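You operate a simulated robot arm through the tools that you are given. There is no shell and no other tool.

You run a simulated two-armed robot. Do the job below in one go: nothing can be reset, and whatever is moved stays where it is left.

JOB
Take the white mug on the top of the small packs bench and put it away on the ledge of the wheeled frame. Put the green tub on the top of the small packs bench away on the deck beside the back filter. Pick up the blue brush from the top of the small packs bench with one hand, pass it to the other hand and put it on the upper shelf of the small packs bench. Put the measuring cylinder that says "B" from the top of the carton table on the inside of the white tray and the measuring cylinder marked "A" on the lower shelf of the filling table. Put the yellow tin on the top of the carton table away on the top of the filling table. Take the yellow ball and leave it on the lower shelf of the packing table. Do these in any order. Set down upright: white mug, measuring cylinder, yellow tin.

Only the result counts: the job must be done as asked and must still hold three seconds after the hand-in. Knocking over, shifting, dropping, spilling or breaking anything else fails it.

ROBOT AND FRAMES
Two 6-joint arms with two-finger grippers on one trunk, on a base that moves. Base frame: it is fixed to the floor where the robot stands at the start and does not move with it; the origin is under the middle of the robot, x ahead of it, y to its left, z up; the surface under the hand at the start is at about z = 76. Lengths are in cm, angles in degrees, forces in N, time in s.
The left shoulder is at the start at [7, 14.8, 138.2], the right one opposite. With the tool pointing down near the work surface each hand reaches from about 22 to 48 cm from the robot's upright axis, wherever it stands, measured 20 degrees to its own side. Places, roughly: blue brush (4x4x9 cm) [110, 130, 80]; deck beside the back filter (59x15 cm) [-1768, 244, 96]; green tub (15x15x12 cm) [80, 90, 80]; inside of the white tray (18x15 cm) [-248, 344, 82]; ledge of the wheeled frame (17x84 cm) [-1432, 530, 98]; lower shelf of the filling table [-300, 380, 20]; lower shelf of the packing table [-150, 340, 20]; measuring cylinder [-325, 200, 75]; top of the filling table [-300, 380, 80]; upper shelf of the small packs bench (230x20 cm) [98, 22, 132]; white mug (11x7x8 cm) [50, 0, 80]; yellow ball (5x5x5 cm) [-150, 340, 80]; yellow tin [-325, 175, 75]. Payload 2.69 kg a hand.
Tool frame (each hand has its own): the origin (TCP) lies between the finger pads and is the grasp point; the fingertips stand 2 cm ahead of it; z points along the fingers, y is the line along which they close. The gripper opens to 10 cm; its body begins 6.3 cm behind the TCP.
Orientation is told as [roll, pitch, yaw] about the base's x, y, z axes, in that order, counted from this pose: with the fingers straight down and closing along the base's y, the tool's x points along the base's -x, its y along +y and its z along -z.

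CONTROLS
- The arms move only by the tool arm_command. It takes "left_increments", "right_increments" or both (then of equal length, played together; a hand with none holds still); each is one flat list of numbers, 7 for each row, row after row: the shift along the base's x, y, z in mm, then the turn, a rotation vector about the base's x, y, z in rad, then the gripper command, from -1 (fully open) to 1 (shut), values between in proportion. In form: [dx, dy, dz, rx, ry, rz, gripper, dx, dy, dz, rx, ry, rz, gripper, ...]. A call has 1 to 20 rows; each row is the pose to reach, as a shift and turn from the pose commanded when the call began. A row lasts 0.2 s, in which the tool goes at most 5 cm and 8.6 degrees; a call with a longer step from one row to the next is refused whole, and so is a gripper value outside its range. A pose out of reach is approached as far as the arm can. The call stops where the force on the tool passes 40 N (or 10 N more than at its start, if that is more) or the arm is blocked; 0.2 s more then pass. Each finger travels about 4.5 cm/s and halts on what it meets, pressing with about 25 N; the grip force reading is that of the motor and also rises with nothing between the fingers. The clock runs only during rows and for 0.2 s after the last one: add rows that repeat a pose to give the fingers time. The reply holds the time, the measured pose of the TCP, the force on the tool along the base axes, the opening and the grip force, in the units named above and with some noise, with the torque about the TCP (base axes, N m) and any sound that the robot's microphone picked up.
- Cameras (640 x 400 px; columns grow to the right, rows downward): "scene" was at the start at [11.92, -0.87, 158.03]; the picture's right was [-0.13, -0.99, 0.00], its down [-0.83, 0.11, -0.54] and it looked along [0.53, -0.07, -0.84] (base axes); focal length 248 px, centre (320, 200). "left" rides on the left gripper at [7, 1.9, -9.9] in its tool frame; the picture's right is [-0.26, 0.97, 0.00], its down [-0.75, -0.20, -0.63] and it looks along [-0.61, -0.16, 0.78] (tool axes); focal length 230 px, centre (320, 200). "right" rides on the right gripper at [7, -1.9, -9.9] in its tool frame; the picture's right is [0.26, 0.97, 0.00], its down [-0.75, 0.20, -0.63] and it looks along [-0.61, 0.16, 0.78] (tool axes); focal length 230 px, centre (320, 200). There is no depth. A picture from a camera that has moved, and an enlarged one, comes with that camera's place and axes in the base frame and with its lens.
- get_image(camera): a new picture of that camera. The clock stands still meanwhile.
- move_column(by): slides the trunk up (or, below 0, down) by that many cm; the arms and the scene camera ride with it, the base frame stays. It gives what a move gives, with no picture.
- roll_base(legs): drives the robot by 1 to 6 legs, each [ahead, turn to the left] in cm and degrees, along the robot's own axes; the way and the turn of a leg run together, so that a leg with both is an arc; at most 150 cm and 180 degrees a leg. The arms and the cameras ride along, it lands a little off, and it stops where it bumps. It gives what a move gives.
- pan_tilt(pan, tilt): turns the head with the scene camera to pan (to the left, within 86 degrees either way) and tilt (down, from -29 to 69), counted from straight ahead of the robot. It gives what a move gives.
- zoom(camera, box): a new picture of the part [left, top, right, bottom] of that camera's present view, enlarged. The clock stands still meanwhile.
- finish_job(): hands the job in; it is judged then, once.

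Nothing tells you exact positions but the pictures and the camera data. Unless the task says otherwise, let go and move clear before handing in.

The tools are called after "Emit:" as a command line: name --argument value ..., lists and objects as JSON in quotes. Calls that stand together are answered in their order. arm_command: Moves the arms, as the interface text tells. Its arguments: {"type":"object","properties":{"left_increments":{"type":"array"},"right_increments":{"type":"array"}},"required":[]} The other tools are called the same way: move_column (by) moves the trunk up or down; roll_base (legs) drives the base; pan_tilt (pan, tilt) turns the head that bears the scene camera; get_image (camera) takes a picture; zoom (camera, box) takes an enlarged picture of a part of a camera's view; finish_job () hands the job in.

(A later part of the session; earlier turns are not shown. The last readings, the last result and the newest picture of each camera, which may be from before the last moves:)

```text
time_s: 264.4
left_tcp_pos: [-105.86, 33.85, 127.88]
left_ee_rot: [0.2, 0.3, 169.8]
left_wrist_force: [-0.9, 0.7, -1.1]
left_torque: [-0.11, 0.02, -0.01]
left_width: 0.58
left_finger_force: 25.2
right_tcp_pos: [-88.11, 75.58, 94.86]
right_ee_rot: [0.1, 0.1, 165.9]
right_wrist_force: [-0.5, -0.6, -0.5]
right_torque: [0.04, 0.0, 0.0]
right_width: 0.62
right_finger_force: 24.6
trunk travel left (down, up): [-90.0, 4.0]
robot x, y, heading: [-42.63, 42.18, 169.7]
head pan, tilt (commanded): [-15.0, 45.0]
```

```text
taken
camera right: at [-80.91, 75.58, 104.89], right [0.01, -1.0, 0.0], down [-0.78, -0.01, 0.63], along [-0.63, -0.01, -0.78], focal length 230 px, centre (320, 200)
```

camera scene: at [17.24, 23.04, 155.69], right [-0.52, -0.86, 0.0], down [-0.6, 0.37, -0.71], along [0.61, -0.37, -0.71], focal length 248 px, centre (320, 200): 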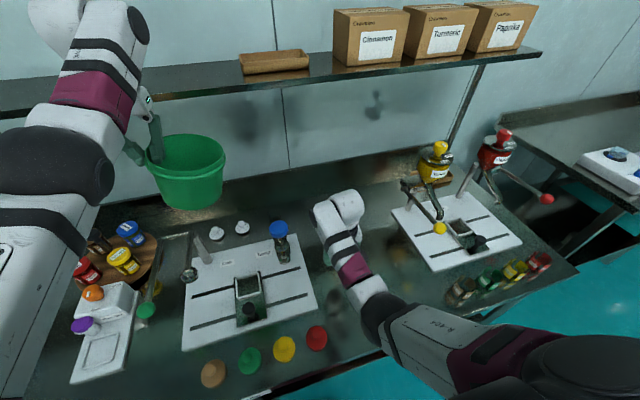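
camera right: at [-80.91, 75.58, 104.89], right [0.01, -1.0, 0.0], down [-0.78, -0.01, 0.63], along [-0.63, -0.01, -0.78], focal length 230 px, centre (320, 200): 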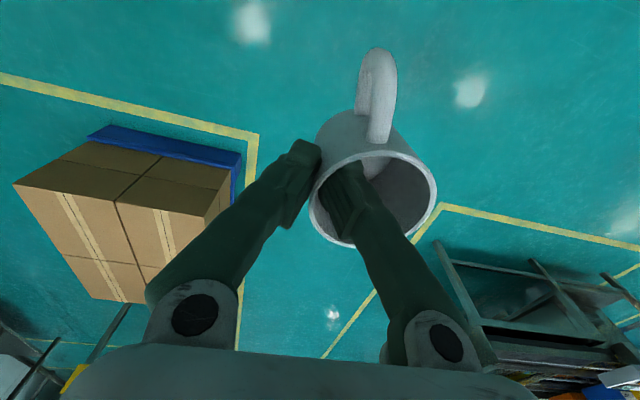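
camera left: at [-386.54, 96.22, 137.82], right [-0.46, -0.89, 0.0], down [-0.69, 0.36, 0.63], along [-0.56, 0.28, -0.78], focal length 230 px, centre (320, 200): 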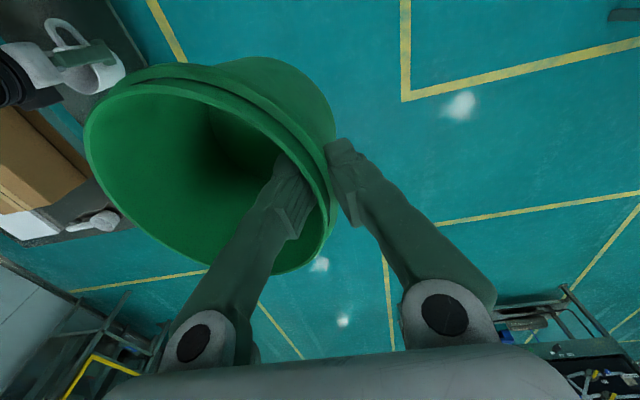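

Both grips are steady. Driving down the lane.

Emit:
roll_base --legs '[[0, -3.5], [150, 0], [150, 0], [150, 0], [100, 0]]'

Emit:
pan_tilt --pan 0 --tilt 15

Emit:
get_image --camera "scene"

Emit:
zoom --camera "scene" --box '[200, 80, 440, 230]'

```text
time_s: 291.1
left_tcp_pos: [-640.73, 159.45, 127.97]
left_ee_rot: [0.1, 0.3, 168.7]
left_wrist_force: [-0.2, 0.2, -1.9]
left_torque: [-0.04, 0.02, -0.03]
left_width: 0.6
left_finger_force: 24.9
right_tcp_pos: [-622.25, 200.81, 95.07]
right_ee_rot: [0.0, 0.0, 164.5]
right_wrist_force: [0.2, -0.1, -0.3]
right_torque: [0.01, -0.04, -0.01]
right_width: 0.59
right_finger_force: 24.6
trunk travel left (down, up): [-90.0, 4.0]
robot x, y, heading: [-577.65, 166.77, 168.5]
head pan, tilt (commanded): [-15.0, 45.0]
```

```text
time_s: 292.0
left_tcp_pos: [-640.92, 159.66, 127.8]
left_ee_rot: [0.2, 0.3, 168.6]
left_wrist_force: [0.0, 1.1, -1.3]
left_torque: [-0.07, 0.03, 0.03]
left_width: 0.59
left_finger_force: 25.3
right_tcp_pos: [-622.31, 200.76, 94.87]
right_ee_rot: [0.2, 0.1, 164.5]
right_wrist_force: [-0.2, 0.1, -0.5]
right_torque: [0.01, 0.0, 0.0]
right_width: 0.61
right_finger_force: 25.1
trunk travel left (down, up): [-90.0, 4.0]
robot x, y, heading: [-577.83, 166.61, 168.6]
head pan, tilt (commanded): [0.0, 15.0]
```

```text
taken
camera scene: at [-591.78, 169.67, 160.33], right [0.2, 0.98, 0.0], down [0.26, -0.05, -0.97], along [-0.95, 0.19, -0.26], focal length 248 px, centre (320, 200)
```

scene: 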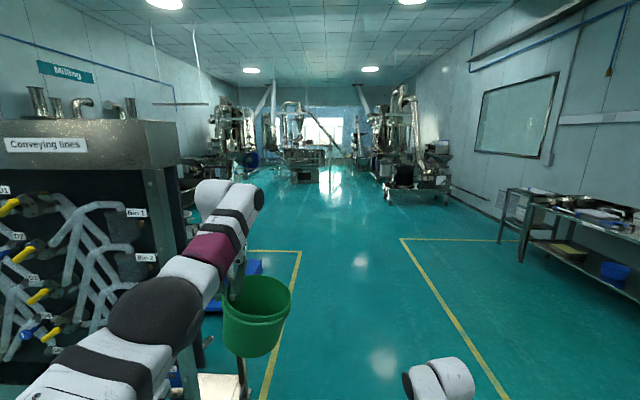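

```text
2.67 times, centred on (320, 155) of scene
camera zoom: at [-591.78, 169.67, 160.33], right [0.2, 0.98, 0.0], down [0.26, -0.05, -0.97], along [-0.95, 0.19, -0.26], focal length 660 px, centre (320, 320)
```

zoom: 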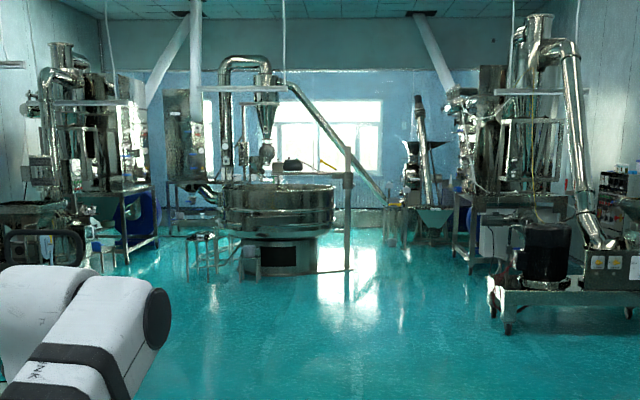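

Emit:
roll_base --legs '[[0, -7.5], [150, 0], [150, 0], [150, 0]]'

Emit:
get_image --camera "scene"

Emit:
get_image --camera "right"

```text
time_s: 314.2
left_tcp_pos: [-1065.5, 326.62, 128.02]
left_ee_rot: [0.2, 0.3, 159.1]
left_wrist_force: [0.4, 0.2, -2.1]
left_torque: [-0.09, 0.05, -0.01]
left_width: 0.6
left_finger_force: 24.9
right_tcp_pos: [-1040.41, 364.24, 95.0]
right_ee_rot: [0.2, 0.1, 155.0]
right_wrist_force: [-0.2, 0.1, -0.4]
right_torque: [-0.03, -0.02, -0.03]
right_width: 0.59
right_finger_force: 25.3
trunk travel left (down, up): [-90.0, 4.0]
robot x, y, heading: [-1002.5, 323.26, 158.7]
head pan, tilt (commanded): [0.0, 15.0]
```

```text
taken
camera scene: at [-1015.44, 328.42, 160.35], right [0.36, 0.93, 0.0], down [0.24, -0.09, -0.97], along [-0.9, 0.35, -0.26], focal length 248 px, centre (320, 200)
```

scene: 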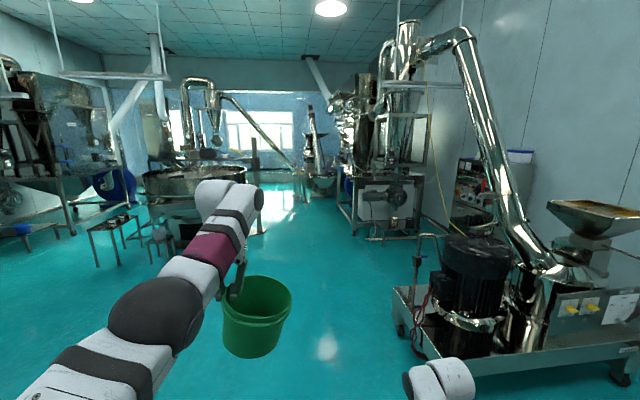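

```text
taken
camera right: at [-1033.33, 362.91, 104.91], right [-0.17, -0.98, 0.0], down [-0.77, 0.14, 0.63], along [-0.62, 0.11, -0.78], focal length 230 px, centre (320, 200)
```

right: 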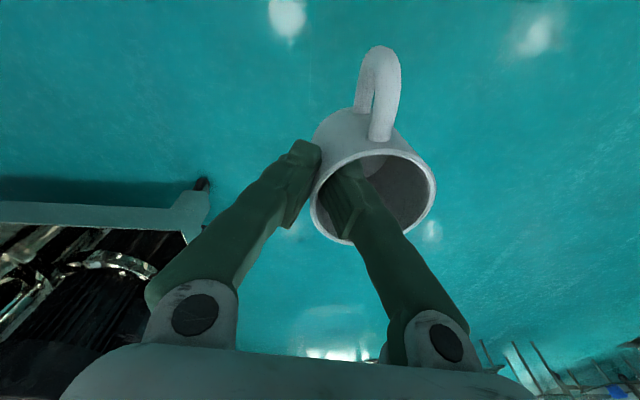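

Emit:
zoom --camera "scene" --box '[260, 100, 460, 260]'

Emit:
zoom --camera "scene" --box '[60, 60, 340, 260]'

```text
2.50 times, centred on (360, 180) of scene
camera zoom: at [-1015.44, 328.42, 160.35], right [0.36, 0.93, 0.0], down [0.24, -0.09, -0.97], along [-0.9, 0.35, -0.26], focal length 619 px, centre (220, 250)
```

zoom: 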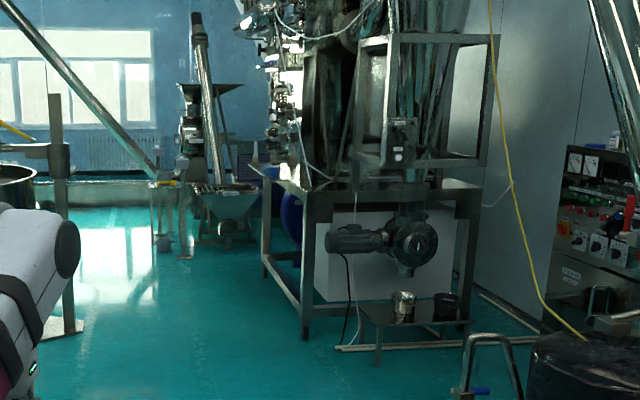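

```text
2.00 times, centred on (200, 160) of scene
camera zoom: at [-1015.44, 328.42, 160.35], right [0.36, 0.93, 0.0], down [0.24, -0.09, -0.97], along [-0.9, 0.35, -0.26], focal length 495 px, centre (560, 280)
```

zoom: 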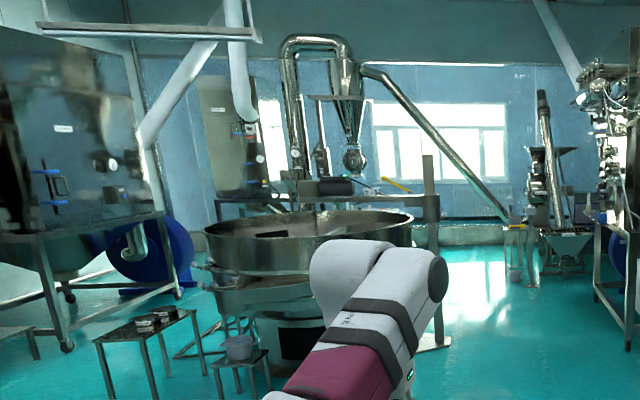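

The ledge I want is on the lane side of the steel frame ahead right, around [-1432, 530]. Moving closer and looking again.

Emit:
roll_base --legs '[[0, 3.4], [150, 0], [150, 0]]'

Emit:
pan_tilt --pan -35 --tilt 20

Emit:
get_image --camera "scene"

Emit:
pan_tilt --pan 30 --tilt 15

Emit:
get_image --camera "scene"

```text
time_s: 329.1
left_tcp_pos: [-1348.5, 423.11, 127.95]
left_ee_rot: [0.2, 0.3, 161.2]
left_wrist_force: [0.3, -0.1, -1.8]
left_torque: [-0.07, 0.0, -0.01]
left_width: 0.59
left_finger_force: 25.4
right_tcp_pos: [-1324.92, 461.68, 94.94]
right_ee_rot: [0.1, 0.2, 157.1]
right_wrist_force: [0.0, -0.5, -0.4]
right_torque: [0.03, -0.02, 0.01]
right_width: 0.61
right_finger_force: 24.7
trunk travel left (down, up): [-90.0, 4.0]
robot x, y, heading: [-1284.89, 422.03, 160.9]
head pan, tilt (commanded): [0.0, 15.0]
```

```text
time_s: 330.1
left_tcp_pos: [-1348.64, 423.14, 127.88]
left_ee_rot: [0.2, 0.3, 161.2]
left_wrist_force: [0.1, 0.8, -1.6]
left_torque: [-0.1, 0.02, 0.0]
left_width: 0.6
left_finger_force: 24.6
right_tcp_pos: [-1324.9, 461.67, 95.06]
right_ee_rot: [0.1, 0.1, 157.1]
right_wrist_force: [-0.6, -0.2, -0.1]
right_torque: [0.04, -0.01, 0.0]
right_width: 0.59
right_finger_force: 25.6
trunk travel left (down, up): [-90.0, 4.0]
robot x, y, heading: [-1285.0, 421.74, 161.1]
head pan, tilt (commanded): [-35.0, 20.0]
```

```text
taken
camera scene: at [-1295.34, 431.26, 159.53], right [0.81, 0.59, 0.0], down [0.2, -0.28, -0.94], along [-0.55, 0.76, -0.34], focal length 248 px, centre (320, 200)
```

scene: 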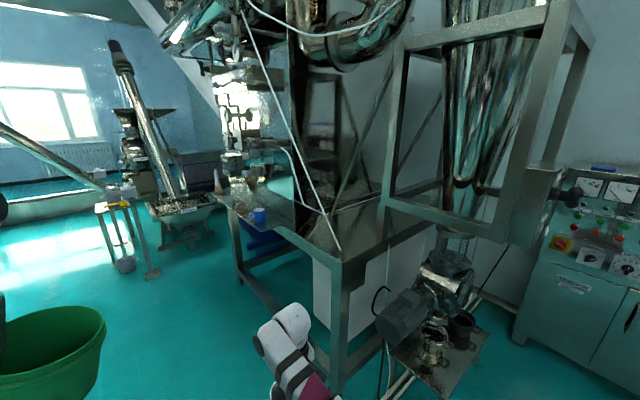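

```text
time_s: 331.5
left_tcp_pos: [-1348.68, 423.02, 127.9]
left_ee_rot: [0.2, 0.2, 161.2]
left_wrist_force: [0.1, -0.1, -1.2]
left_torque: [-0.05, 0.03, -0.01]
left_width: 0.58
left_finger_force: 24.8
right_tcp_pos: [-1324.95, 461.62, 94.78]
right_ee_rot: [0.1, 0.0, 157.1]
right_wrist_force: [0.2, 0.9, -0.7]
right_torque: [0.01, -0.01, 0.0]
right_width: 0.62
right_finger_force: 24.7
trunk travel left (down, up): [-90.0, 4.0]
robot x, y, heading: [-1284.91, 422.33, 160.9]
head pan, tilt (commanded): [30.0, 15.0]
```

```text
taken
camera scene: at [-1299.01, 421.96, 160.34], right [-0.19, 0.98, 0.0], down [0.25, 0.05, -0.97], along [-0.95, -0.18, -0.26], focal length 248 px, centre (320, 200)
```

scene: 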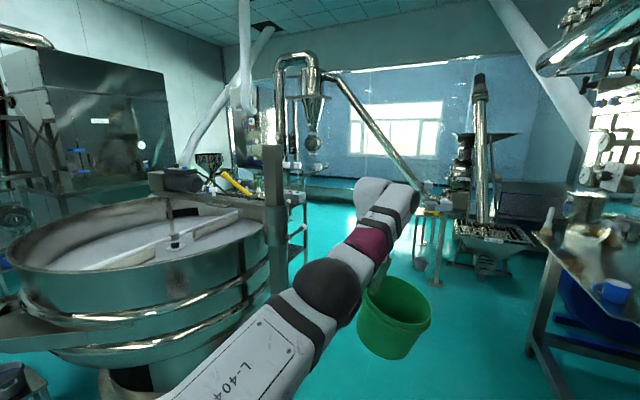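

Emit:
pan_tilt --pan -35 --tilt 25

Emit:
zoom --camera "scene" --box '[180, 100, 420, 260]'

Emit:
zoom --camera "scene" --box '[200, 130, 320, 230]'

```text
time_s: 332.8
left_tcp_pos: [-1348.61, 423.11, 127.87]
left_ee_rot: [0.2, 0.3, 161.1]
left_wrist_force: [1.0, -1.1, -1.1]
left_torque: [-0.08, 0.06, -0.02]
left_width: 0.59
left_finger_force: 25.8
right_tcp_pos: [-1324.95, 461.57, 94.94]
right_ee_rot: [0.1, 0.2, 157.1]
right_wrist_force: [0.4, 0.2, -1.1]
right_torque: [0.01, 0.0, 0.0]
right_width: 0.6
right_finger_force: 24.7
trunk travel left (down, up): [-90.0, 4.0]
robot x, y, heading: [-1285.01, 422.09, 161.1]
head pan, tilt (commanded): [-35.0, 25.0]
```

```text
2.50 times, centred on (300, 180) of scene
camera zoom: at [-1295.26, 431.19, 158.72], right [0.81, 0.59, 0.0], down [0.25, -0.34, -0.91], along [-0.53, 0.73, -0.42], focal length 619 px, centre (370, 250)
```

zoom: 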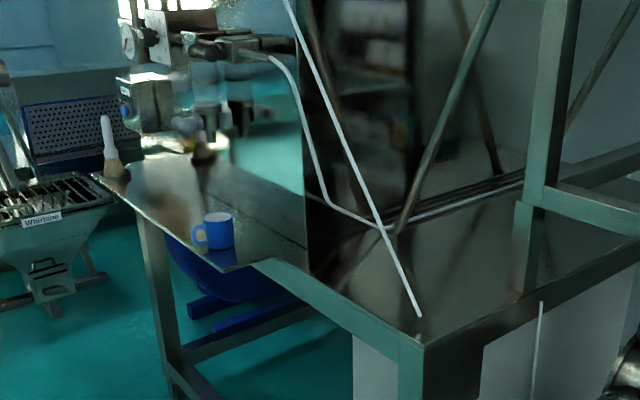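

```text
4.00 times, centred on (260, 180) of scene
camera zoom: at [-1295.26, 431.19, 158.72], right [0.81, 0.59, 0.0], down [0.25, -0.34, -0.91], along [-0.53, 0.73, -0.42], focal length 990 px, centre (560, 280)
```

zoom: 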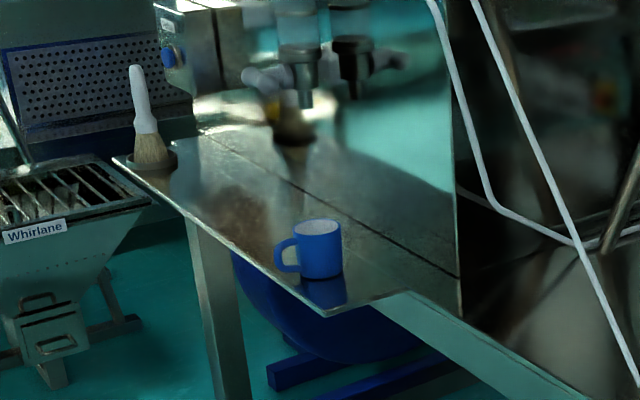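

The ledge is clear between a blue mug (near end) and a white brush (far end). I'll roll up alongside and view the overhead clearance before placing.

Emit:
roll_base --legs '[[0, 4.5], [140, 0]]'

Emit:
pan_tilt --pan -75 --tilt 25

Emit:
get_image --camera "scene"

```text
time_s: 340.3
left_tcp_pos: [-1484.57, 451.98, 127.91]
left_ee_rot: [0.2, 0.3, 166.2]
left_wrist_force: [0.4, 0.4, -1.1]
left_torque: [-0.07, 0.03, -0.02]
left_width: 0.58
left_finger_force: 25.1
right_tcp_pos: [-1464.24, 492.52, 94.98]
right_ee_rot: [0.0, 0.1, 162.1]
right_wrist_force: [0.3, 0.4, 0.5]
right_torque: [0.02, 0.03, 0.0]
right_width: 0.59
right_finger_force: 24.8
trunk travel left (down, up): [-90.0, 4.0]
robot x, y, heading: [-1421.12, 456.03, 166.0]
head pan, tilt (commanded): [-35.0, 25.0]
```

```text
time_s: 341.4
left_tcp_pos: [-1484.49, 452.1, 127.87]
left_ee_rot: [0.2, 0.3, 166.2]
left_wrist_force: [0.0, -0.5, -1.1]
left_torque: [-0.07, 0.01, 0.01]
left_width: 0.58
left_finger_force: 24.7
right_tcp_pos: [-1464.23, 492.49, 94.88]
right_ee_rot: [0.1, 0.1, 162.0]
right_wrist_force: [-0.2, -0.3, -0.8]
right_torque: [0.01, 0.01, 0.01]
right_width: 0.6
right_finger_force: 25.3
trunk travel left (down, up): [-90.0, 4.0]
robot x, y, heading: [-1421.53, 456.67, 166.0]
head pan, tilt (commanded): [-75.0, 25.0]
```

```text
taken
camera scene: at [-1426.18, 466.97, 158.72], right [1.0, 0.02, 0.0], down [0.01, -0.42, -0.91], along [-0.02, 0.91, -0.42], focal length 248 px, centre (320, 200)
```

scene: 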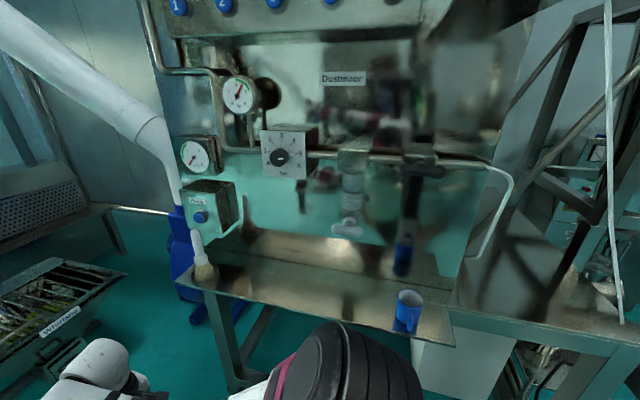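

Ledge centre is at about [-1432, 529.5] and free. I raise the mug above ledge height first, then edge the base closer.

Emit:
arm_command --right_increments '[17, 27, 20, 0, 0, 0, 1, 34, 54, 40, 0, 0, 0, 1, 51, 80, 65, 0, 0, 0, 1, 68, 107, 90, 0, 0, 0, 1, 85, 134, 120, 0, 0, 0, 1, 102, 160, 150, 0, 0, 0, 1]'

Emit:
get_image --camera "scene"

Emit:
get_image --camera "right"

```text
time_s: 342.8
left_tcp_pos: [-1484.08, 452.34, 128.18]
left_ee_rot: [0.4, 0.1, 166.0]
left_wrist_force: [0.4, 0.5, -2.0]
left_torque: [-0.11, 0.07, -0.02]
left_width: 0.59
left_finger_force: 24.7
right_tcp_pos: [-1450.49, 510.48, 108.38]
right_ee_rot: [0.8, -0.9, 161.9]
right_wrist_force: [0.6, -0.7, 0.0]
right_torque: [0.04, 0.01, 0.0]
right_width: 0.59
right_finger_force: 24.7
right hand out of reach, approached as far as the arm can: row 3, 4, 5, 6
trunk travel left (down, up): [-90.0, 4.0]
robot x, y, heading: [-1421.37, 456.4, 165.7]
head pan, tilt (commanded): [-75.0, 25.0]
```

```text
taken
camera scene: at [-1425.59, 467.2, 158.72], right [1.0, 0.01, 0.0], down [0.0, -0.42, -0.91], along [-0.01, 0.91, -0.42], focal length 248 px, centre (320, 200)
```

scene: 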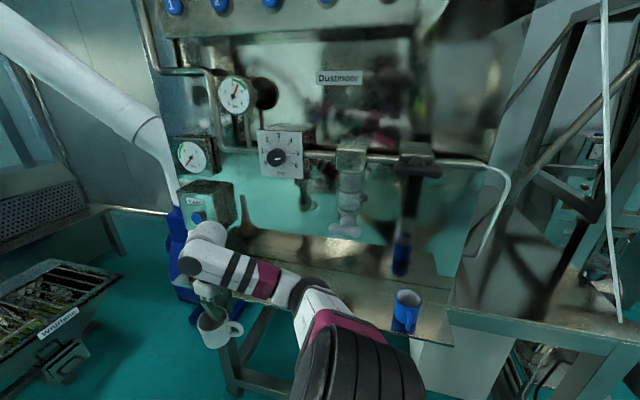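

```text
taken
camera right: at [-1443.09, 510.16, 118.11], right [-0.05, -1.0, 0.01], down [-0.76, 0.05, 0.65], along [-0.64, 0.03, -0.76], focal length 230 px, centre (320, 200)
```

right: 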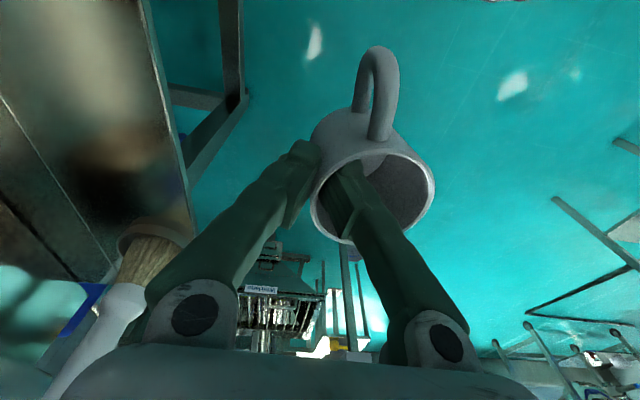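

I need a safer approach angle: tuck the mug hand back in, back off, face the ledge obliquely, then raise the hand and drive it over the ledge away from the blue mug.

Emit:
arm_command --right_increments '[-23, -30, -22, 0, 0, 0, 1, -46, -60, -45, 0, 0, 0, 1, -69, -90, -67, 0, 0, 0, 1, -92, -120, -90, 0, 0, 0, 1, -115, -150, -112, 0, 0, 0, 1, -137, -180, -135, 0, 0, 0, 1]'

Emit:
roll_base --legs '[[-10, 0], [0, -35.7], [-13, 0]]'

Emit:
pan_tilt --pan -40 --tilt 30

Emit:
get_image --camera "scene"

```text
time_s: 344.2
left_tcp_pos: [-1484.64, 451.87, 127.84]
left_ee_rot: [0.2, 0.4, 166.1]
left_wrist_force: [-0.3, 0.5, -2.3]
left_torque: [-0.03, 0.0, -0.01]
left_width: 0.59
left_finger_force: 25.0
right_tcp_pos: [-1465.23, 491.82, 94.84]
right_ee_rot: [0.0, 0.2, 162.0]
right_wrist_force: [0.0, -1.2, -0.9]
right_torque: [0.02, -0.02, 0.04]
right_width: 0.58
right_finger_force: 24.8
right hand out of reach, approached as far as the arm can: row 1, 2, 3
trunk travel left (down, up): [-90.0, 4.0]
robot x, y, heading: [-1421.28, 456.72, 166.1]
head pan, tilt (commanded): [-75.0, 25.0]
```

```text
time_s: 348.0
left_tcp_pos: [-1459.51, 481.82, 128.22]
left_ee_rot: [0.0, -0.8, 129.9]
left_wrist_force: [0.0, 2.9, 0.0]
left_torque: [-0.14, 0.06, 0.02]
left_width: 0.59
left_finger_force: 24.7
right_tcp_pos: [-1418.44, 500.14, 94.53]
right_ee_rot: [0.1, 0.5, 125.5]
right_wrist_force: [1.0, -0.7, 1.6]
right_torque: [0.07, 0.0, 0.03]
right_width: 0.6
right_finger_force: 24.9
trunk travel left (down, up): [-90.0, 4.0]
robot x, y, heading: [-1404.02, 444.59, 129.4]
head pan, tilt (commanded): [-75.0, 25.0]
stopped in leg 3: the robot was blocked; the commanded pose is now the measured one
```

```text
time_s: 349.0
left_tcp_pos: [-1458.19, 479.67, 128.32]
left_ee_rot: [0.1, -0.1, 129.7]
left_wrist_force: [0.3, 0.6, -2.1]
left_torque: [-0.09, 0.02, 0.01]
left_width: 0.62
left_finger_force: 24.4
right_tcp_pos: [-1417.83, 498.98, 95.0]
right_ee_rot: [0.1, -0.1, 125.5]
right_wrist_force: [-0.3, -0.1, -2.0]
right_torque: [-0.02, -0.11, -0.02]
right_width: 0.59
right_finger_force: 24.9
trunk travel left (down, up): [-90.0, 4.0]
robot x, y, heading: [-1403.55, 444.63, 129.5]
head pan, tilt (commanded): [-40.0, 30.0]
```

```text
taken
camera scene: at [-1407.85, 458.8, 157.84], right [1.0, -0.01, 0.01], down [0.0, -0.51, -0.86], along [0.01, 0.86, -0.51], focal length 248 px, centre (320, 200)
```

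scene: 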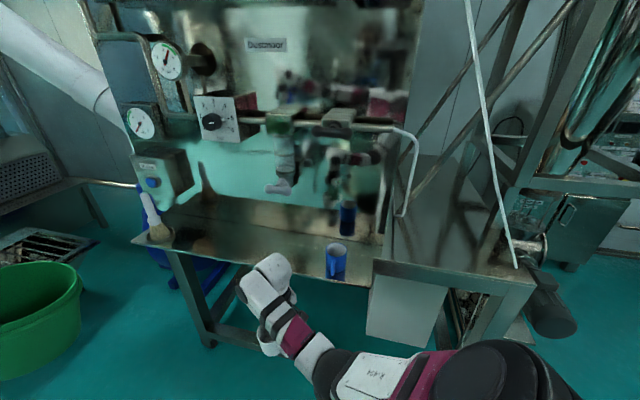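

Emit:
arm_command --right_increments '[10, 10, 20, 0, 0, 0, 1, 20, 20, 45, 0, 0, 0, 1, 30, 30, 70, 0, 0, 0, 1, 40, 40, 95, 0, 0, 0, 1, 50, 50, 115, 0, 0, 0, 1, 59, 61, 130, 0, 0, 0, 1]'

Emit:
get_image --camera "right"

Emit:
get_image --camera "scene"

```text
time_s: 350.4
left_tcp_pos: [-1457.54, 479.02, 128.93]
left_ee_rot: [0.1, -0.9, 129.9]
left_wrist_force: [0.0, -0.2, -2.1]
left_torque: [-0.04, 0.06, 0.01]
left_width: 0.58
left_finger_force: 25.0
right_tcp_pos: [-1412.53, 507.89, 105.78]
right_ee_rot: [0.1, -0.4, 125.5]
right_wrist_force: [0.8, -0.2, -1.0]
right_torque: [-0.03, -0.02, 0.0]
right_width: 0.61
right_finger_force: 25.1
right hand out of reach, approached as far as the arm can: row 3, 4, 5, 6
trunk travel left (down, up): [-90.0, 4.0]
robot x, y, heading: [-1403.79, 444.58, 129.6]
head pan, tilt (commanded): [-40.0, 30.0]
```

```text
taken
camera right: at [-1406.84, 503.17, 115.7], right [-0.64, -0.77, 0.0], down [-0.59, 0.49, 0.64], along [-0.49, 0.4, -0.77], focal length 230 px, centre (320, 200)
```

right: 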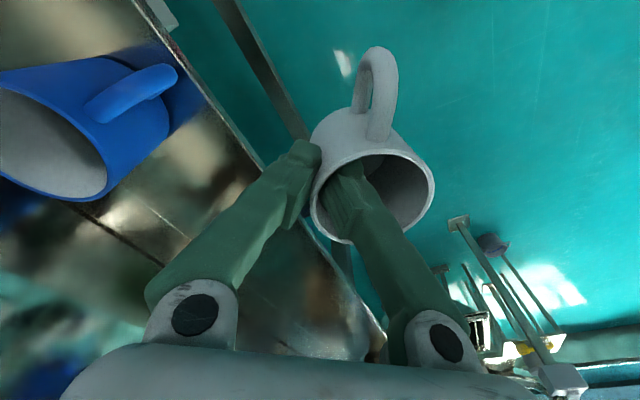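

```text
taken
camera scene: at [-1407.04, 458.01, 157.9], right [1.0, -0.01, 0.0], down [0.0, -0.5, -0.87], along [0.01, 0.87, -0.5], focal length 248 px, centre (320, 200)
```

scene: 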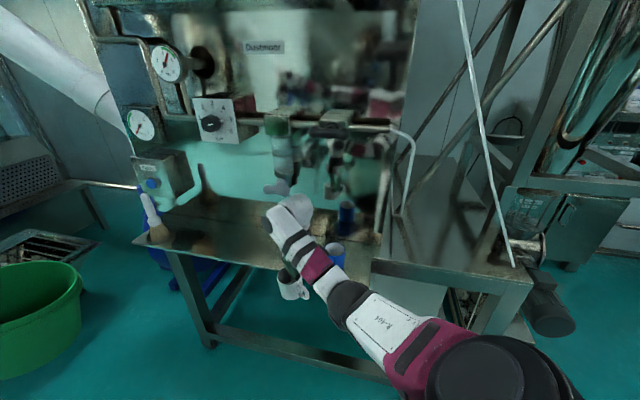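

Emit:
move_column --by 4

Emit:
roll_base --legs '[[29, 0]]'

Emit:
get_image --camera "right"

Emit:
get_image --camera "scene"

```text
time_s: 351.2
left_tcp_pos: [-1457.39, 479.04, 132.93]
left_ee_rot: [0.1, -0.7, 129.8]
left_wrist_force: [-0.2, 0.2, -1.3]
left_torque: [-0.07, 0.06, -0.02]
left_width: 0.61
left_finger_force: 24.6
right_tcp_pos: [-1412.48, 507.75, 109.98]
right_ee_rot: [0.1, -0.4, 125.6]
right_wrist_force: [0.3, -0.2, -1.5]
right_torque: [0.02, -0.03, 0.0]
right_width: 0.6
right_finger_force: 24.7
trunk travel left (down, up): [-94.0, 0.0]
robot x, y, heading: [-1403.7, 444.8, 129.6]
head pan, tilt (commanded): [-40.0, 30.0]
```

```text
time_s: 352.7
left_tcp_pos: [-1468.75, 493.07, 133.35]
left_ee_rot: [0.1, -1.1, 129.6]
left_wrist_force: [2.7, -0.5, -0.9]
left_torque: [-0.06, 0.15, 0.0]
left_width: 0.59
left_finger_force: 25.4
right_tcp_pos: [-1424.03, 521.18, 109.44]
right_ee_rot: [0.8, 0.5, 125.4]
right_wrist_force: [-4.4, -15.6, 1.4]
right_torque: [2.31, -0.61, -0.04]
right_width: 0.62
right_finger_force: 25.7
trunk travel left (down, up): [-94.0, 0.0]
robot x, y, heading: [-1415.71, 458.99, 129.7]
head pan, tilt (commanded): [-40.0, 30.0]
stopped in leg 1: the force on the tool passed its limit at 171 N (the readings are from after the stop); the commanded pose is now the measured one
```

```text
taken
camera right: at [-1418.47, 516.7, 119.37], right [-0.64, -0.77, 0.02], down [-0.6, 0.5, 0.62], along [-0.49, 0.39, -0.78], focal length 230 px, centre (320, 200)
```

right: 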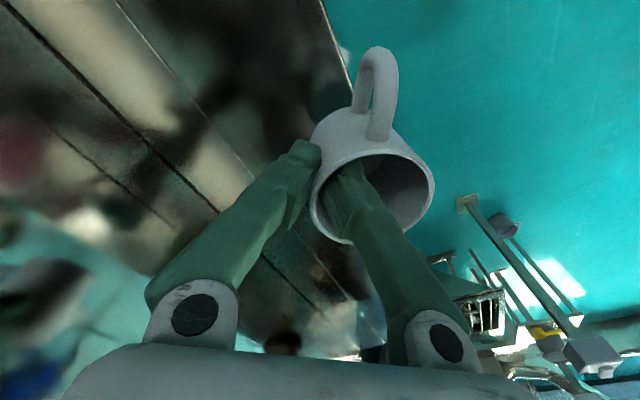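

```text
taken
camera scene: at [-1418.4, 471.59, 162.0], right [1.0, 0.0, 0.0], down [0.0, -0.5, -0.87], along [0.0, 0.87, -0.5], focal length 248 px, centre (320, 200)
```

scene: 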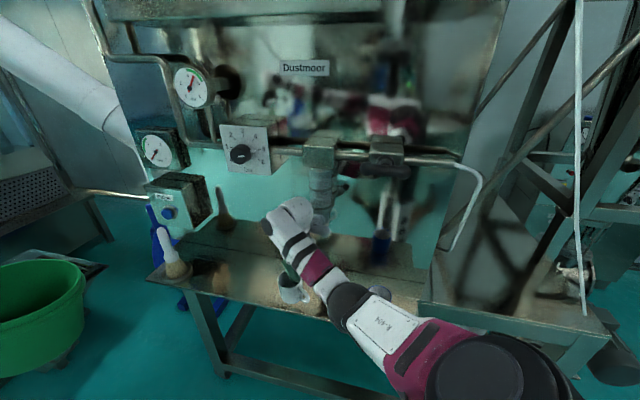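

Emit:
zoom --camera "scene" --box '[220, 120, 460, 340]'

Emit:
get_image --camera "left"

```text
1.82 times, centred on (340, 230) of scene
camera zoom: at [-1418.4, 471.59, 162.0], right [1.0, 0.0, 0.0], down [0.0, -0.5, -0.87], along [0.0, 0.87, -0.5], focal length 450 px, centre (284, 146)
```

zoom: 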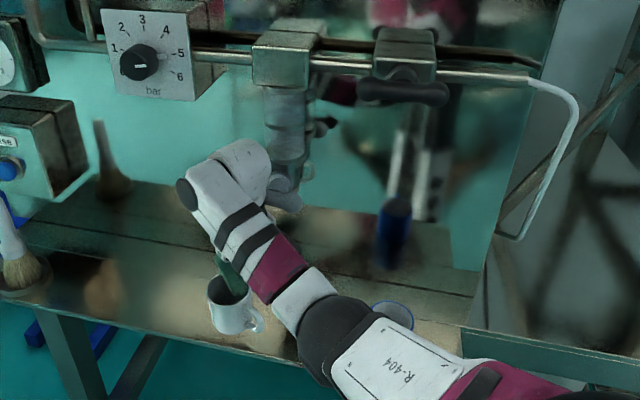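

```text
taken
camera left: at [-1465.78, 486.27, 143.06], right [-0.91, -0.42, 0.01], down [-0.32, 0.7, 0.64], along [-0.27, 0.58, -0.77], focal length 230 px, centre (320, 200)
```

left: 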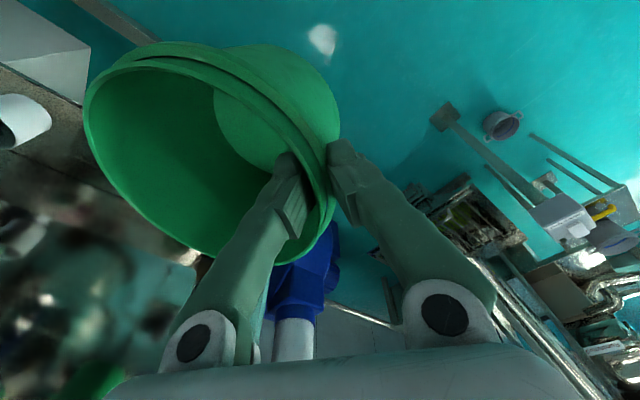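

The blue mug is still upright; my wrist touched the hanging valve. I'll back off, shift the hand a bit forward and inward so the wrist goes between the valve and the knob box, then try again.

Emit:
roll_base --legs '[[-14, 0]]'

Emit:
pan_tilt --pan -30 --tilt 30

Emit:
get_image --camera "scene"

Emit:
get_image --camera "right"

```text
time_s: 354.0
left_tcp_pos: [-1463.67, 486.89, 134.05]
left_ee_rot: [-0.2, -3.0, 129.7]
left_wrist_force: [-1.8, 0.1, -2.5]
left_torque: [-0.12, -0.02, -0.02]
left_width: 0.61
left_finger_force: 24.5
right_tcp_pos: [-1416.84, 513.19, 108.15]
right_ee_rot: [0.9, 0.5, 124.4]
right_wrist_force: [-0.9, 0.5, -0.7]
right_torque: [0.01, -0.05, 0.02]
right_width: 0.59
right_finger_force: 25.5
trunk travel left (down, up): [-94.0, 0.0]
robot x, y, heading: [-1408.77, 450.67, 129.7]
head pan, tilt (commanded): [-40.0, 30.0]
stopped in leg 1: the robot was blocked; the commanded pose is now the measured one
```

```text
time_s: 354.7
left_tcp_pos: [-1462.57, 486.19, 136.18]
left_ee_rot: [-1.0, -8.3, 129.7]
left_wrist_force: [0.4, -1.5, -2.5]
left_torque: [-0.02, 0.09, -0.04]
left_width: 0.6
left_finger_force: 24.7
right_tcp_pos: [-1415.45, 511.48, 109.39]
right_ee_rot: [1.5, -2.8, 124.6]
right_wrist_force: [0.1, 1.1, -2.7]
right_torque: [-0.14, 0.06, 0.0]
right_width: 0.62
right_finger_force: 25.1
trunk travel left (down, up): [-94.0, 0.0]
robot x, y, heading: [-1408.56, 450.94, 129.7]
head pan, tilt (commanded): [-30.0, 30.0]
```

```text
taken
camera scene: at [-1413.31, 463.51, 161.92], right [0.99, 0.17, 0.0], down [0.08, -0.49, -0.87], along [-0.15, 0.85, -0.5], focal length 248 px, centre (320, 200)
```

scene: 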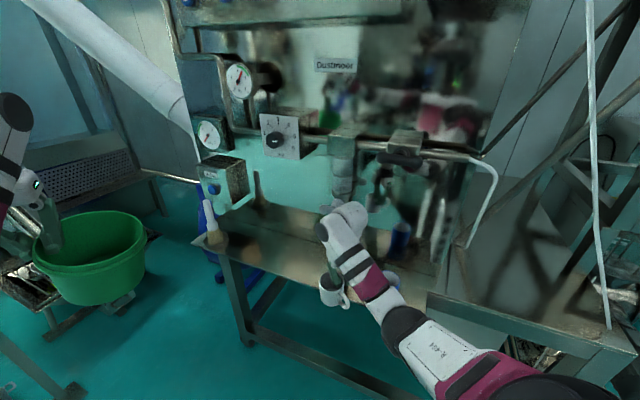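

```text
taken
camera right: at [-1409.49, 506.52, 118.93], right [-0.65, -0.76, 0.01], down [-0.56, 0.49, 0.67], along [-0.52, 0.43, -0.74], focal length 230 px, centre (320, 200)
```

right: 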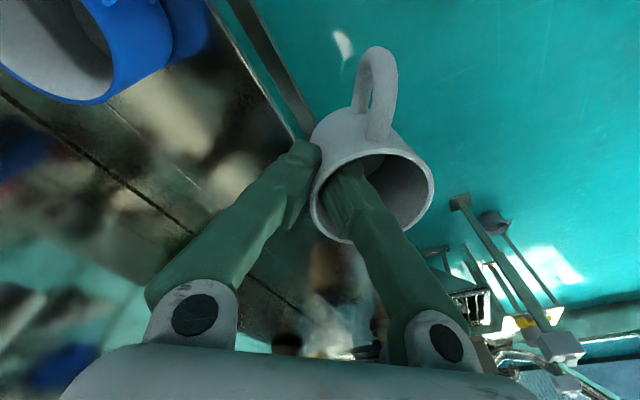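

Both arms had drifted to the edge of reach, which seems to stop the base. I'll put both into clean, level, comfortable poses.

Emit:
arm_command --left_increments '[0, 0, -20, -0.028, -0.023, 0, 1, 0, 0, -40, -0.056, -0.047, 0, 1, 0, 0, -60, -0.083, -0.07, 0, 1, 0, 0, -80, -0.111, -0.093, 0, 1]' --right_increments '[-25, 7, 2, -0.005, -0.013, 0, 1, -50, 14, 4, -0.01, -0.026, 0, 1, -75, 21, 5, -0.016, -0.038, 0, 1, -100, 28, 6, -0.021, -0.051, 0, 1]'

Emit:
get_image --camera "scene"

Emit:
get_image --camera "left"

```text
time_s: 355.7
left_tcp_pos: [-1461.52, 483.77, 127.14]
left_ee_rot: [-0.3, 4.1, 129.6]
left_wrist_force: [0.9, -0.7, -1.1]
left_torque: [0.02, 0.11, -0.01]
left_width: 0.62
left_finger_force: 24.8
left hand out of reach, approached as far as the arm can: row 3, 4
right_tcp_pos: [-1425.12, 514.05, 109.83]
right_ee_rot: [-0.7, 1.9, 124.7]
right_wrist_force: [0.4, -0.2, -1.3]
right_torque: [0.04, 0.03, 0.01]
right_width: 0.63
right_finger_force: 24.9
right hand out of reach, approached as far as the arm can: row 4
trunk travel left (down, up): [-94.0, 0.0]
robot x, y, heading: [-1408.99, 450.69, 129.6]
head pan, tilt (commanded): [-30.0, 30.0]
```

```text
taken
camera scene: at [-1413.02, 462.93, 162.0], right [0.99, 0.17, 0.0], down [0.08, -0.49, -0.87], along [-0.15, 0.86, -0.5], focal length 248 px, centre (320, 200)
```

scene: 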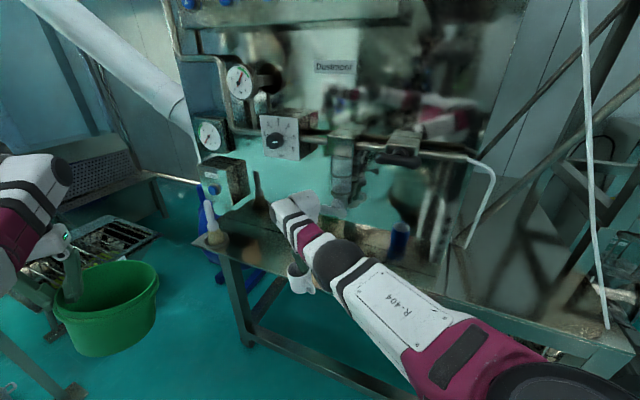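

```text
taken
camera left: at [-1459.11, 477.68, 137.48], right [-0.91, -0.42, -0.02], down [-0.35, 0.74, 0.57], along [-0.22, 0.53, -0.82], focal length 230 px, centre (320, 200)
```

left: 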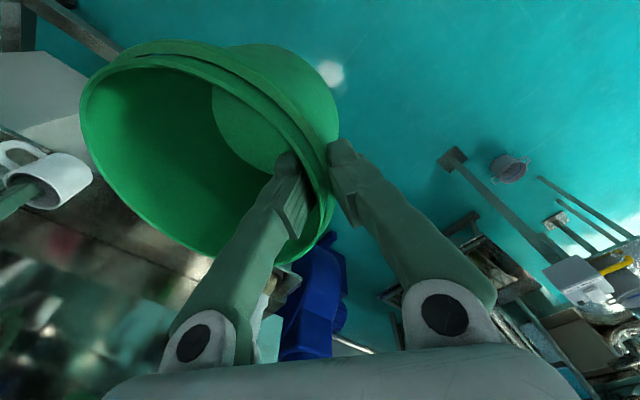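

Emit:
arm_command --left_increments '[-13, 16, 15, 0.027, 0.023, 0, 1, -26, 31, 30, 0.055, 0.046, 0, 1, -26, 31, 30, 0.055, 0.046, 0, 1]' --right_increments '[-6, 8, 0, 0.018, 0.02, 0, 1, -6, 8, 0, 0.018, 0.02, 0, 1, -6, 8, 0, 0.018, 0.02, 0, 1]'

```text
time_s: 356.5
left_tcp_pos: [-1463.01, 484.82, 129.28]
left_ee_rot: [-0.2, 0.3, 129.6]
left_wrist_force: [0.2, 0.2, -0.8]
left_torque: [-0.02, 0.05, -0.02]
left_width: 0.58
left_finger_force: 25.1
left hand out of reach, approached as far as the arm can: row 1, 2, 3
right_tcp_pos: [-1425.69, 514.92, 109.7]
right_ee_rot: [-0.3, 0.9, 124.5]
right_wrist_force: [0.2, 0.4, -0.8]
right_torque: [0.01, 0.0, -0.03]
right_width: 0.63
right_finger_force: 24.7
right hand out of reach, approached as far as the arm can: row 1, 2, 3
trunk travel left (down, up): [-94.0, 0.0]
robot x, y, heading: [-1408.88, 450.8, 129.8]
head pan, tilt (commanded): [-30.0, 30.0]
```

Emit:
arm_command --left_increments '[-6, 8, 20, 0, 0, 0, 1, -6, 8, 38, 0, 0, 0, 1]'

Emit:
roll_base --legs '[[12, 0]]'

Emit:
get_image --camera "scene"

Emit:
get_image --camera "right"

```text
time_s: 357.1
left_tcp_pos: [-1462.79, 484.1, 132.67]
left_ee_rot: [-0.1, 0.2, 129.7]
left_wrist_force: [-1.5, 0.7, -1.1]
left_torque: [-0.06, 0.07, 0.0]
left_width: 0.58
left_finger_force: 25.0
left hand out of reach, approached as far as the arm can: row 1, 2
right_tcp_pos: [-1425.7, 514.84, 109.56]
right_ee_rot: [-0.3, 1.0, 124.6]
right_wrist_force: [0.1, -0.7, -0.7]
right_torque: [0.03, -0.01, -0.05]
right_width: 0.61
right_finger_force: 25.6
trunk travel left (down, up): [-94.0, 0.0]
robot x, y, heading: [-1408.25, 450.62, 129.4]
head pan, tilt (commanded): [-30.0, 30.0]
```

```text
time_s: 358.9
left_tcp_pos: [-1477.55, 498.37, 124.42]
left_ee_rot: [-8.7, 1.7, 145.4]
left_wrist_force: [0.6, 0.7, 1.6]
left_torque: [-0.34, 0.35, -0.01]
left_width: 0.6
left_finger_force: 24.6
right_tcp_pos: [-1431.66, 529.85, 106.2]
right_ee_rot: [-1.4, 7.2, 119.4]
right_wrist_force: [-1.8, 1.4, 1.8]
right_torque: [-0.1, -0.13, -0.01]
right_width: 0.6
right_finger_force: 24.4
trunk travel left (down, up): [-94.0, 0.0]
robot x, y, heading: [-1416.21, 459.5, 129.6]
head pan, tilt (commanded): [-30.0, 30.0]
stopped in leg 1: the robot was blocked; the commanded pose is now the measured one
```

```text
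taken
camera scene: at [-1426.96, 480.03, 161.68], right [0.99, 0.17, 0.03], down [0.12, -0.53, -0.84], along [-0.13, 0.83, -0.54], focal length 248 px, centre (320, 200)
```

scene: 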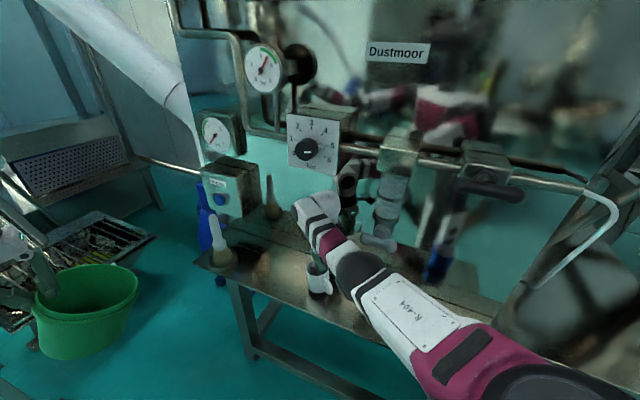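

```text
taken
camera right: at [-1427.57, 525.73, 116.96], right [-0.72, -0.7, 0.01], down [-0.59, 0.61, 0.52], along [-0.37, 0.37, -0.85], focal length 230 px, centre (320, 200)
```

right: 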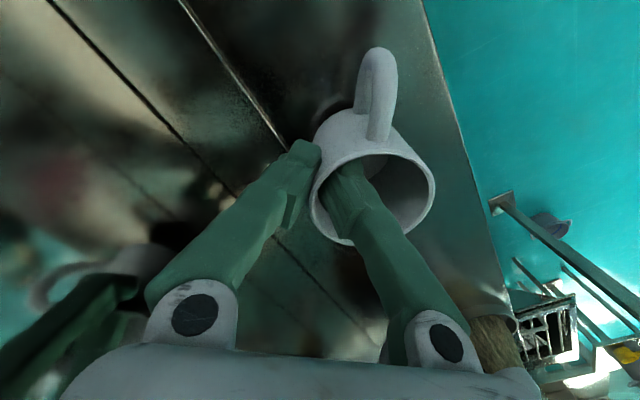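

Emit:
pan_tilt --pan -60 --tilt 60

Emit:
get_image --camera "scene"

Emit:
pan_tilt --pan 60 --tilt 60

Emit:
get_image --camera "scene"

```text
time_s: 359.8
left_tcp_pos: [-1473.27, 495.06, 130.8]
left_ee_rot: [-4.8, -3.6, 138.0]
left_wrist_force: [-0.4, 0.2, -2.3]
left_torque: [-0.13, 0.04, 0.0]
left_width: 0.62
left_finger_force: 24.9
right_tcp_pos: [-1433.76, 527.97, 111.94]
right_ee_rot: [0.1, -3.3, 124.6]
right_wrist_force: [-0.1, 0.0, -0.9]
right_torque: [-0.02, -0.05, -0.02]
right_width: 0.6
right_finger_force: 25.2
trunk travel left (down, up): [-94.0, 0.0]
robot x, y, heading: [-1416.56, 459.92, 129.5]
head pan, tilt (commanded): [-60.0, 60.0]
```

```text
taken
camera scene: at [-1418.29, 471.68, 157.67], right [0.94, -0.35, 0.01], down [-0.3, -0.82, -0.5], along [0.18, 0.46, -0.87], focal length 248 px, centre (320, 200)
```

scene: 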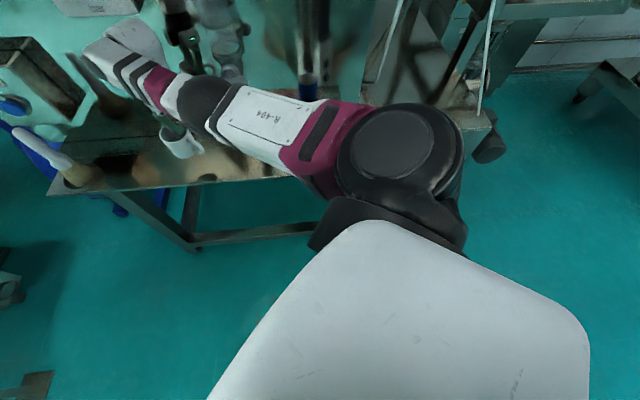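

```text
time_s: 361.8
left_tcp_pos: [-1472.36, 493.57, 131.4]
left_ee_rot: [-5.1, -4.3, 138.3]
left_wrist_force: [-0.5, -0.1, -1.5]
left_torque: [-0.03, 0.07, 0.01]
left_width: 0.61
left_finger_force: 24.5
right_tcp_pos: [-1433.03, 526.76, 112.53]
right_ee_rot: [0.1, -3.8, 124.7]
right_wrist_force: [0.5, 0.0, 0.1]
right_torque: [-0.01, -0.02, -0.05]
right_width: 0.61
right_finger_force: 25.0
trunk travel left (down, up): [-94.0, 0.0]
robot x, y, heading: [-1416.28, 459.88, 129.8]
head pan, tilt (commanded): [60.0, 60.0]
```

```text
taken
camera scene: at [-1426.08, 462.8, 157.73], right [-0.17, 0.99, 0.0], down [0.85, 0.15, -0.5], along [-0.49, -0.08, -0.87], focal length 248 px, centre (320, 200)
```

scene: 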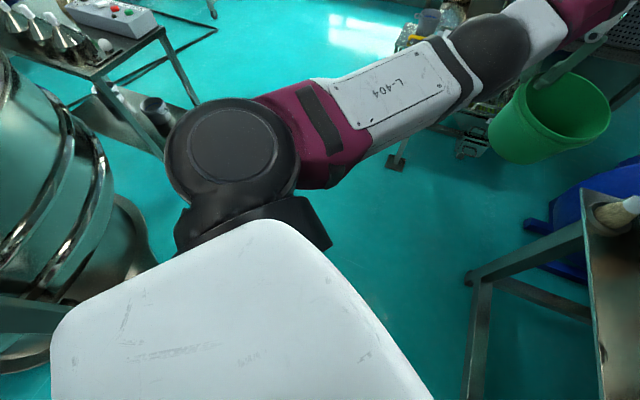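

Emit:
arm_command --right_increments '[-8, 10, -10, -0.025, -0.021, 0, 1, -15, 22, -20, -0.051, -0.042, 0, 1, -15, 22, -35, -0.051, -0.042, 0, 1]'

Emit:
get_image --camera "right"

Emit:
pan_tilt --pan -30 --tilt 35

Emit:
get_image --camera "scene"

Emit:
zoom --camera "scene" --box '[220, 120, 420, 320]'

```text
time_s: 362.6
left_tcp_pos: [-1472.49, 493.76, 131.43]
left_ee_rot: [-5.0, -4.3, 138.3]
left_wrist_force: [0.5, 0.3, -0.7]
left_torque: [-0.03, 0.01, -0.03]
left_width: 0.59
left_finger_force: 24.7
right_tcp_pos: [-1431.51, 525.76, 109.59]
right_ee_rot: [-0.2, -0.1, 124.6]
right_wrist_force: [0.2, 0.1, -0.2]
right_torque: [-0.01, -0.01, 0.01]
right_width: 0.61
right_finger_force: 25.2
right hand out of reach, approached as far as the arm can: row 1, 2, 3
trunk travel left (down, up): [-94.0, 0.0]
robot x, y, heading: [-1416.54, 460.16, 129.8]
head pan, tilt (commanded): [60.0, 60.0]
```

```text
taken
camera right: at [-1426.08, 521.07, 119.61], right [-0.65, -0.76, 0.0], down [-0.59, 0.5, 0.63], along [-0.48, 0.41, -0.78], focal length 230 px, centre (320, 200)
```

right: 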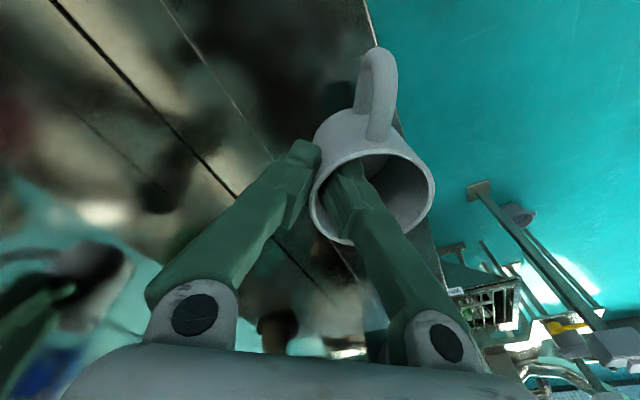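

```text
time_s: 364.3
left_tcp_pos: [-1472.52, 493.82, 131.42]
left_ee_rot: [-5.0, -4.2, 138.3]
left_wrist_force: [0.2, -0.4, -1.5]
left_torque: [-0.06, 0.06, 0.01]
left_width: 0.61
left_finger_force: 25.3
right_tcp_pos: [-1431.61, 525.98, 109.68]
right_ee_rot: [-0.2, 0.1, 124.6]
right_wrist_force: [0.4, 0.5, -1.2]
right_torque: [0.02, -0.04, 0.03]
right_width: 0.58
right_finger_force: 25.5
trunk travel left (down, up): [-94.0, 0.0]
robot x, y, heading: [-1416.32, 460.32, 129.5]
head pan, tilt (commanded): [-30.0, 35.0]
```

```text
taken
camera scene: at [-1421.1, 472.72, 161.14], right [0.99, 0.17, 0.0], down [0.1, -0.57, -0.82], along [-0.14, 0.81, -0.57], focal length 248 px, centre (320, 200)
```

scene: 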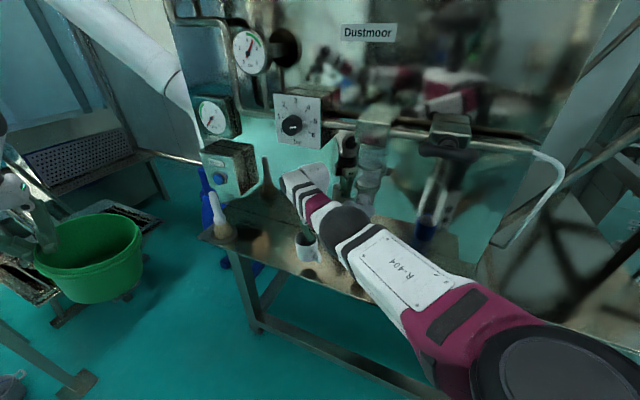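

```text
2.00 times, centred on (320, 220) of scene
camera zoom: at [-1421.1, 472.72, 161.14], right [0.99, 0.17, 0.0], down [0.1, -0.57, -0.82], along [-0.14, 0.81, -0.57], focal length 495 px, centre (320, 160)
```

zoom: 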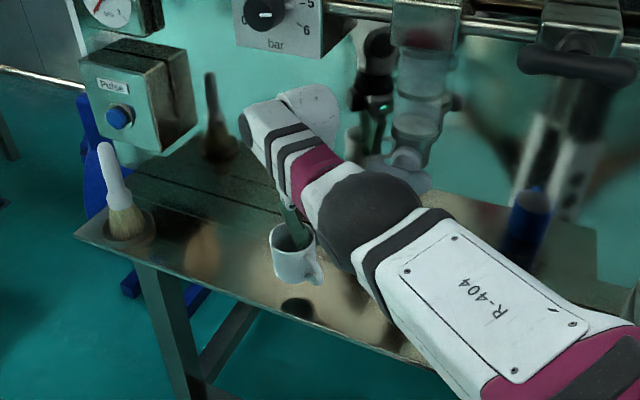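

Emit:
roll_base --legs '[[3, 0]]'

Emit:
pan_tilt --pan -30 --tilt 36

```text
time_s: 365.1
left_tcp_pos: [-1476.1, 498.56, 131.35]
left_ee_rot: [-6.6, -7.6, 138.8]
left_wrist_force: [-1.1, 0.2, -1.8]
left_torque: [-0.07, 0.07, -0.02]
left_width: 0.62
left_finger_force: 25.3
right_tcp_pos: [-1434.73, 530.06, 109.3]
right_ee_rot: [-0.3, 0.5, 124.5]
right_wrist_force: [-0.8, 0.2, -0.6]
right_torque: [-0.01, -0.03, 0.03]
right_width: 0.58
right_finger_force: 25.4
trunk travel left (down, up): [-94.0, 0.0]
robot x, y, heading: [-1418.2, 462.32, 129.8]
head pan, tilt (commanded): [-30.0, 35.0]
```

```text
time_s: 365.7
left_tcp_pos: [-1474.65, 496.82, 132.25]
left_ee_rot: [-6.8, -8.7, 138.9]
left_wrist_force: [-0.2, 1.1, -1.8]
left_torque: [-0.11, 0.03, 0.01]
left_width: 0.59
left_finger_force: 25.0
right_tcp_pos: [-1433.43, 528.66, 109.89]
right_ee_rot: [-0.1, -0.4, 124.6]
right_wrist_force: [0.3, 0.2, -1.2]
right_torque: [0.01, -0.05, -0.01]
right_width: 0.57
right_finger_force: 24.8
trunk travel left (down, up): [-94.0, 0.0]
robot x, y, heading: [-1418.53, 462.44, 129.5]
head pan, tilt (commanded): [-30.0, 36.0]
```

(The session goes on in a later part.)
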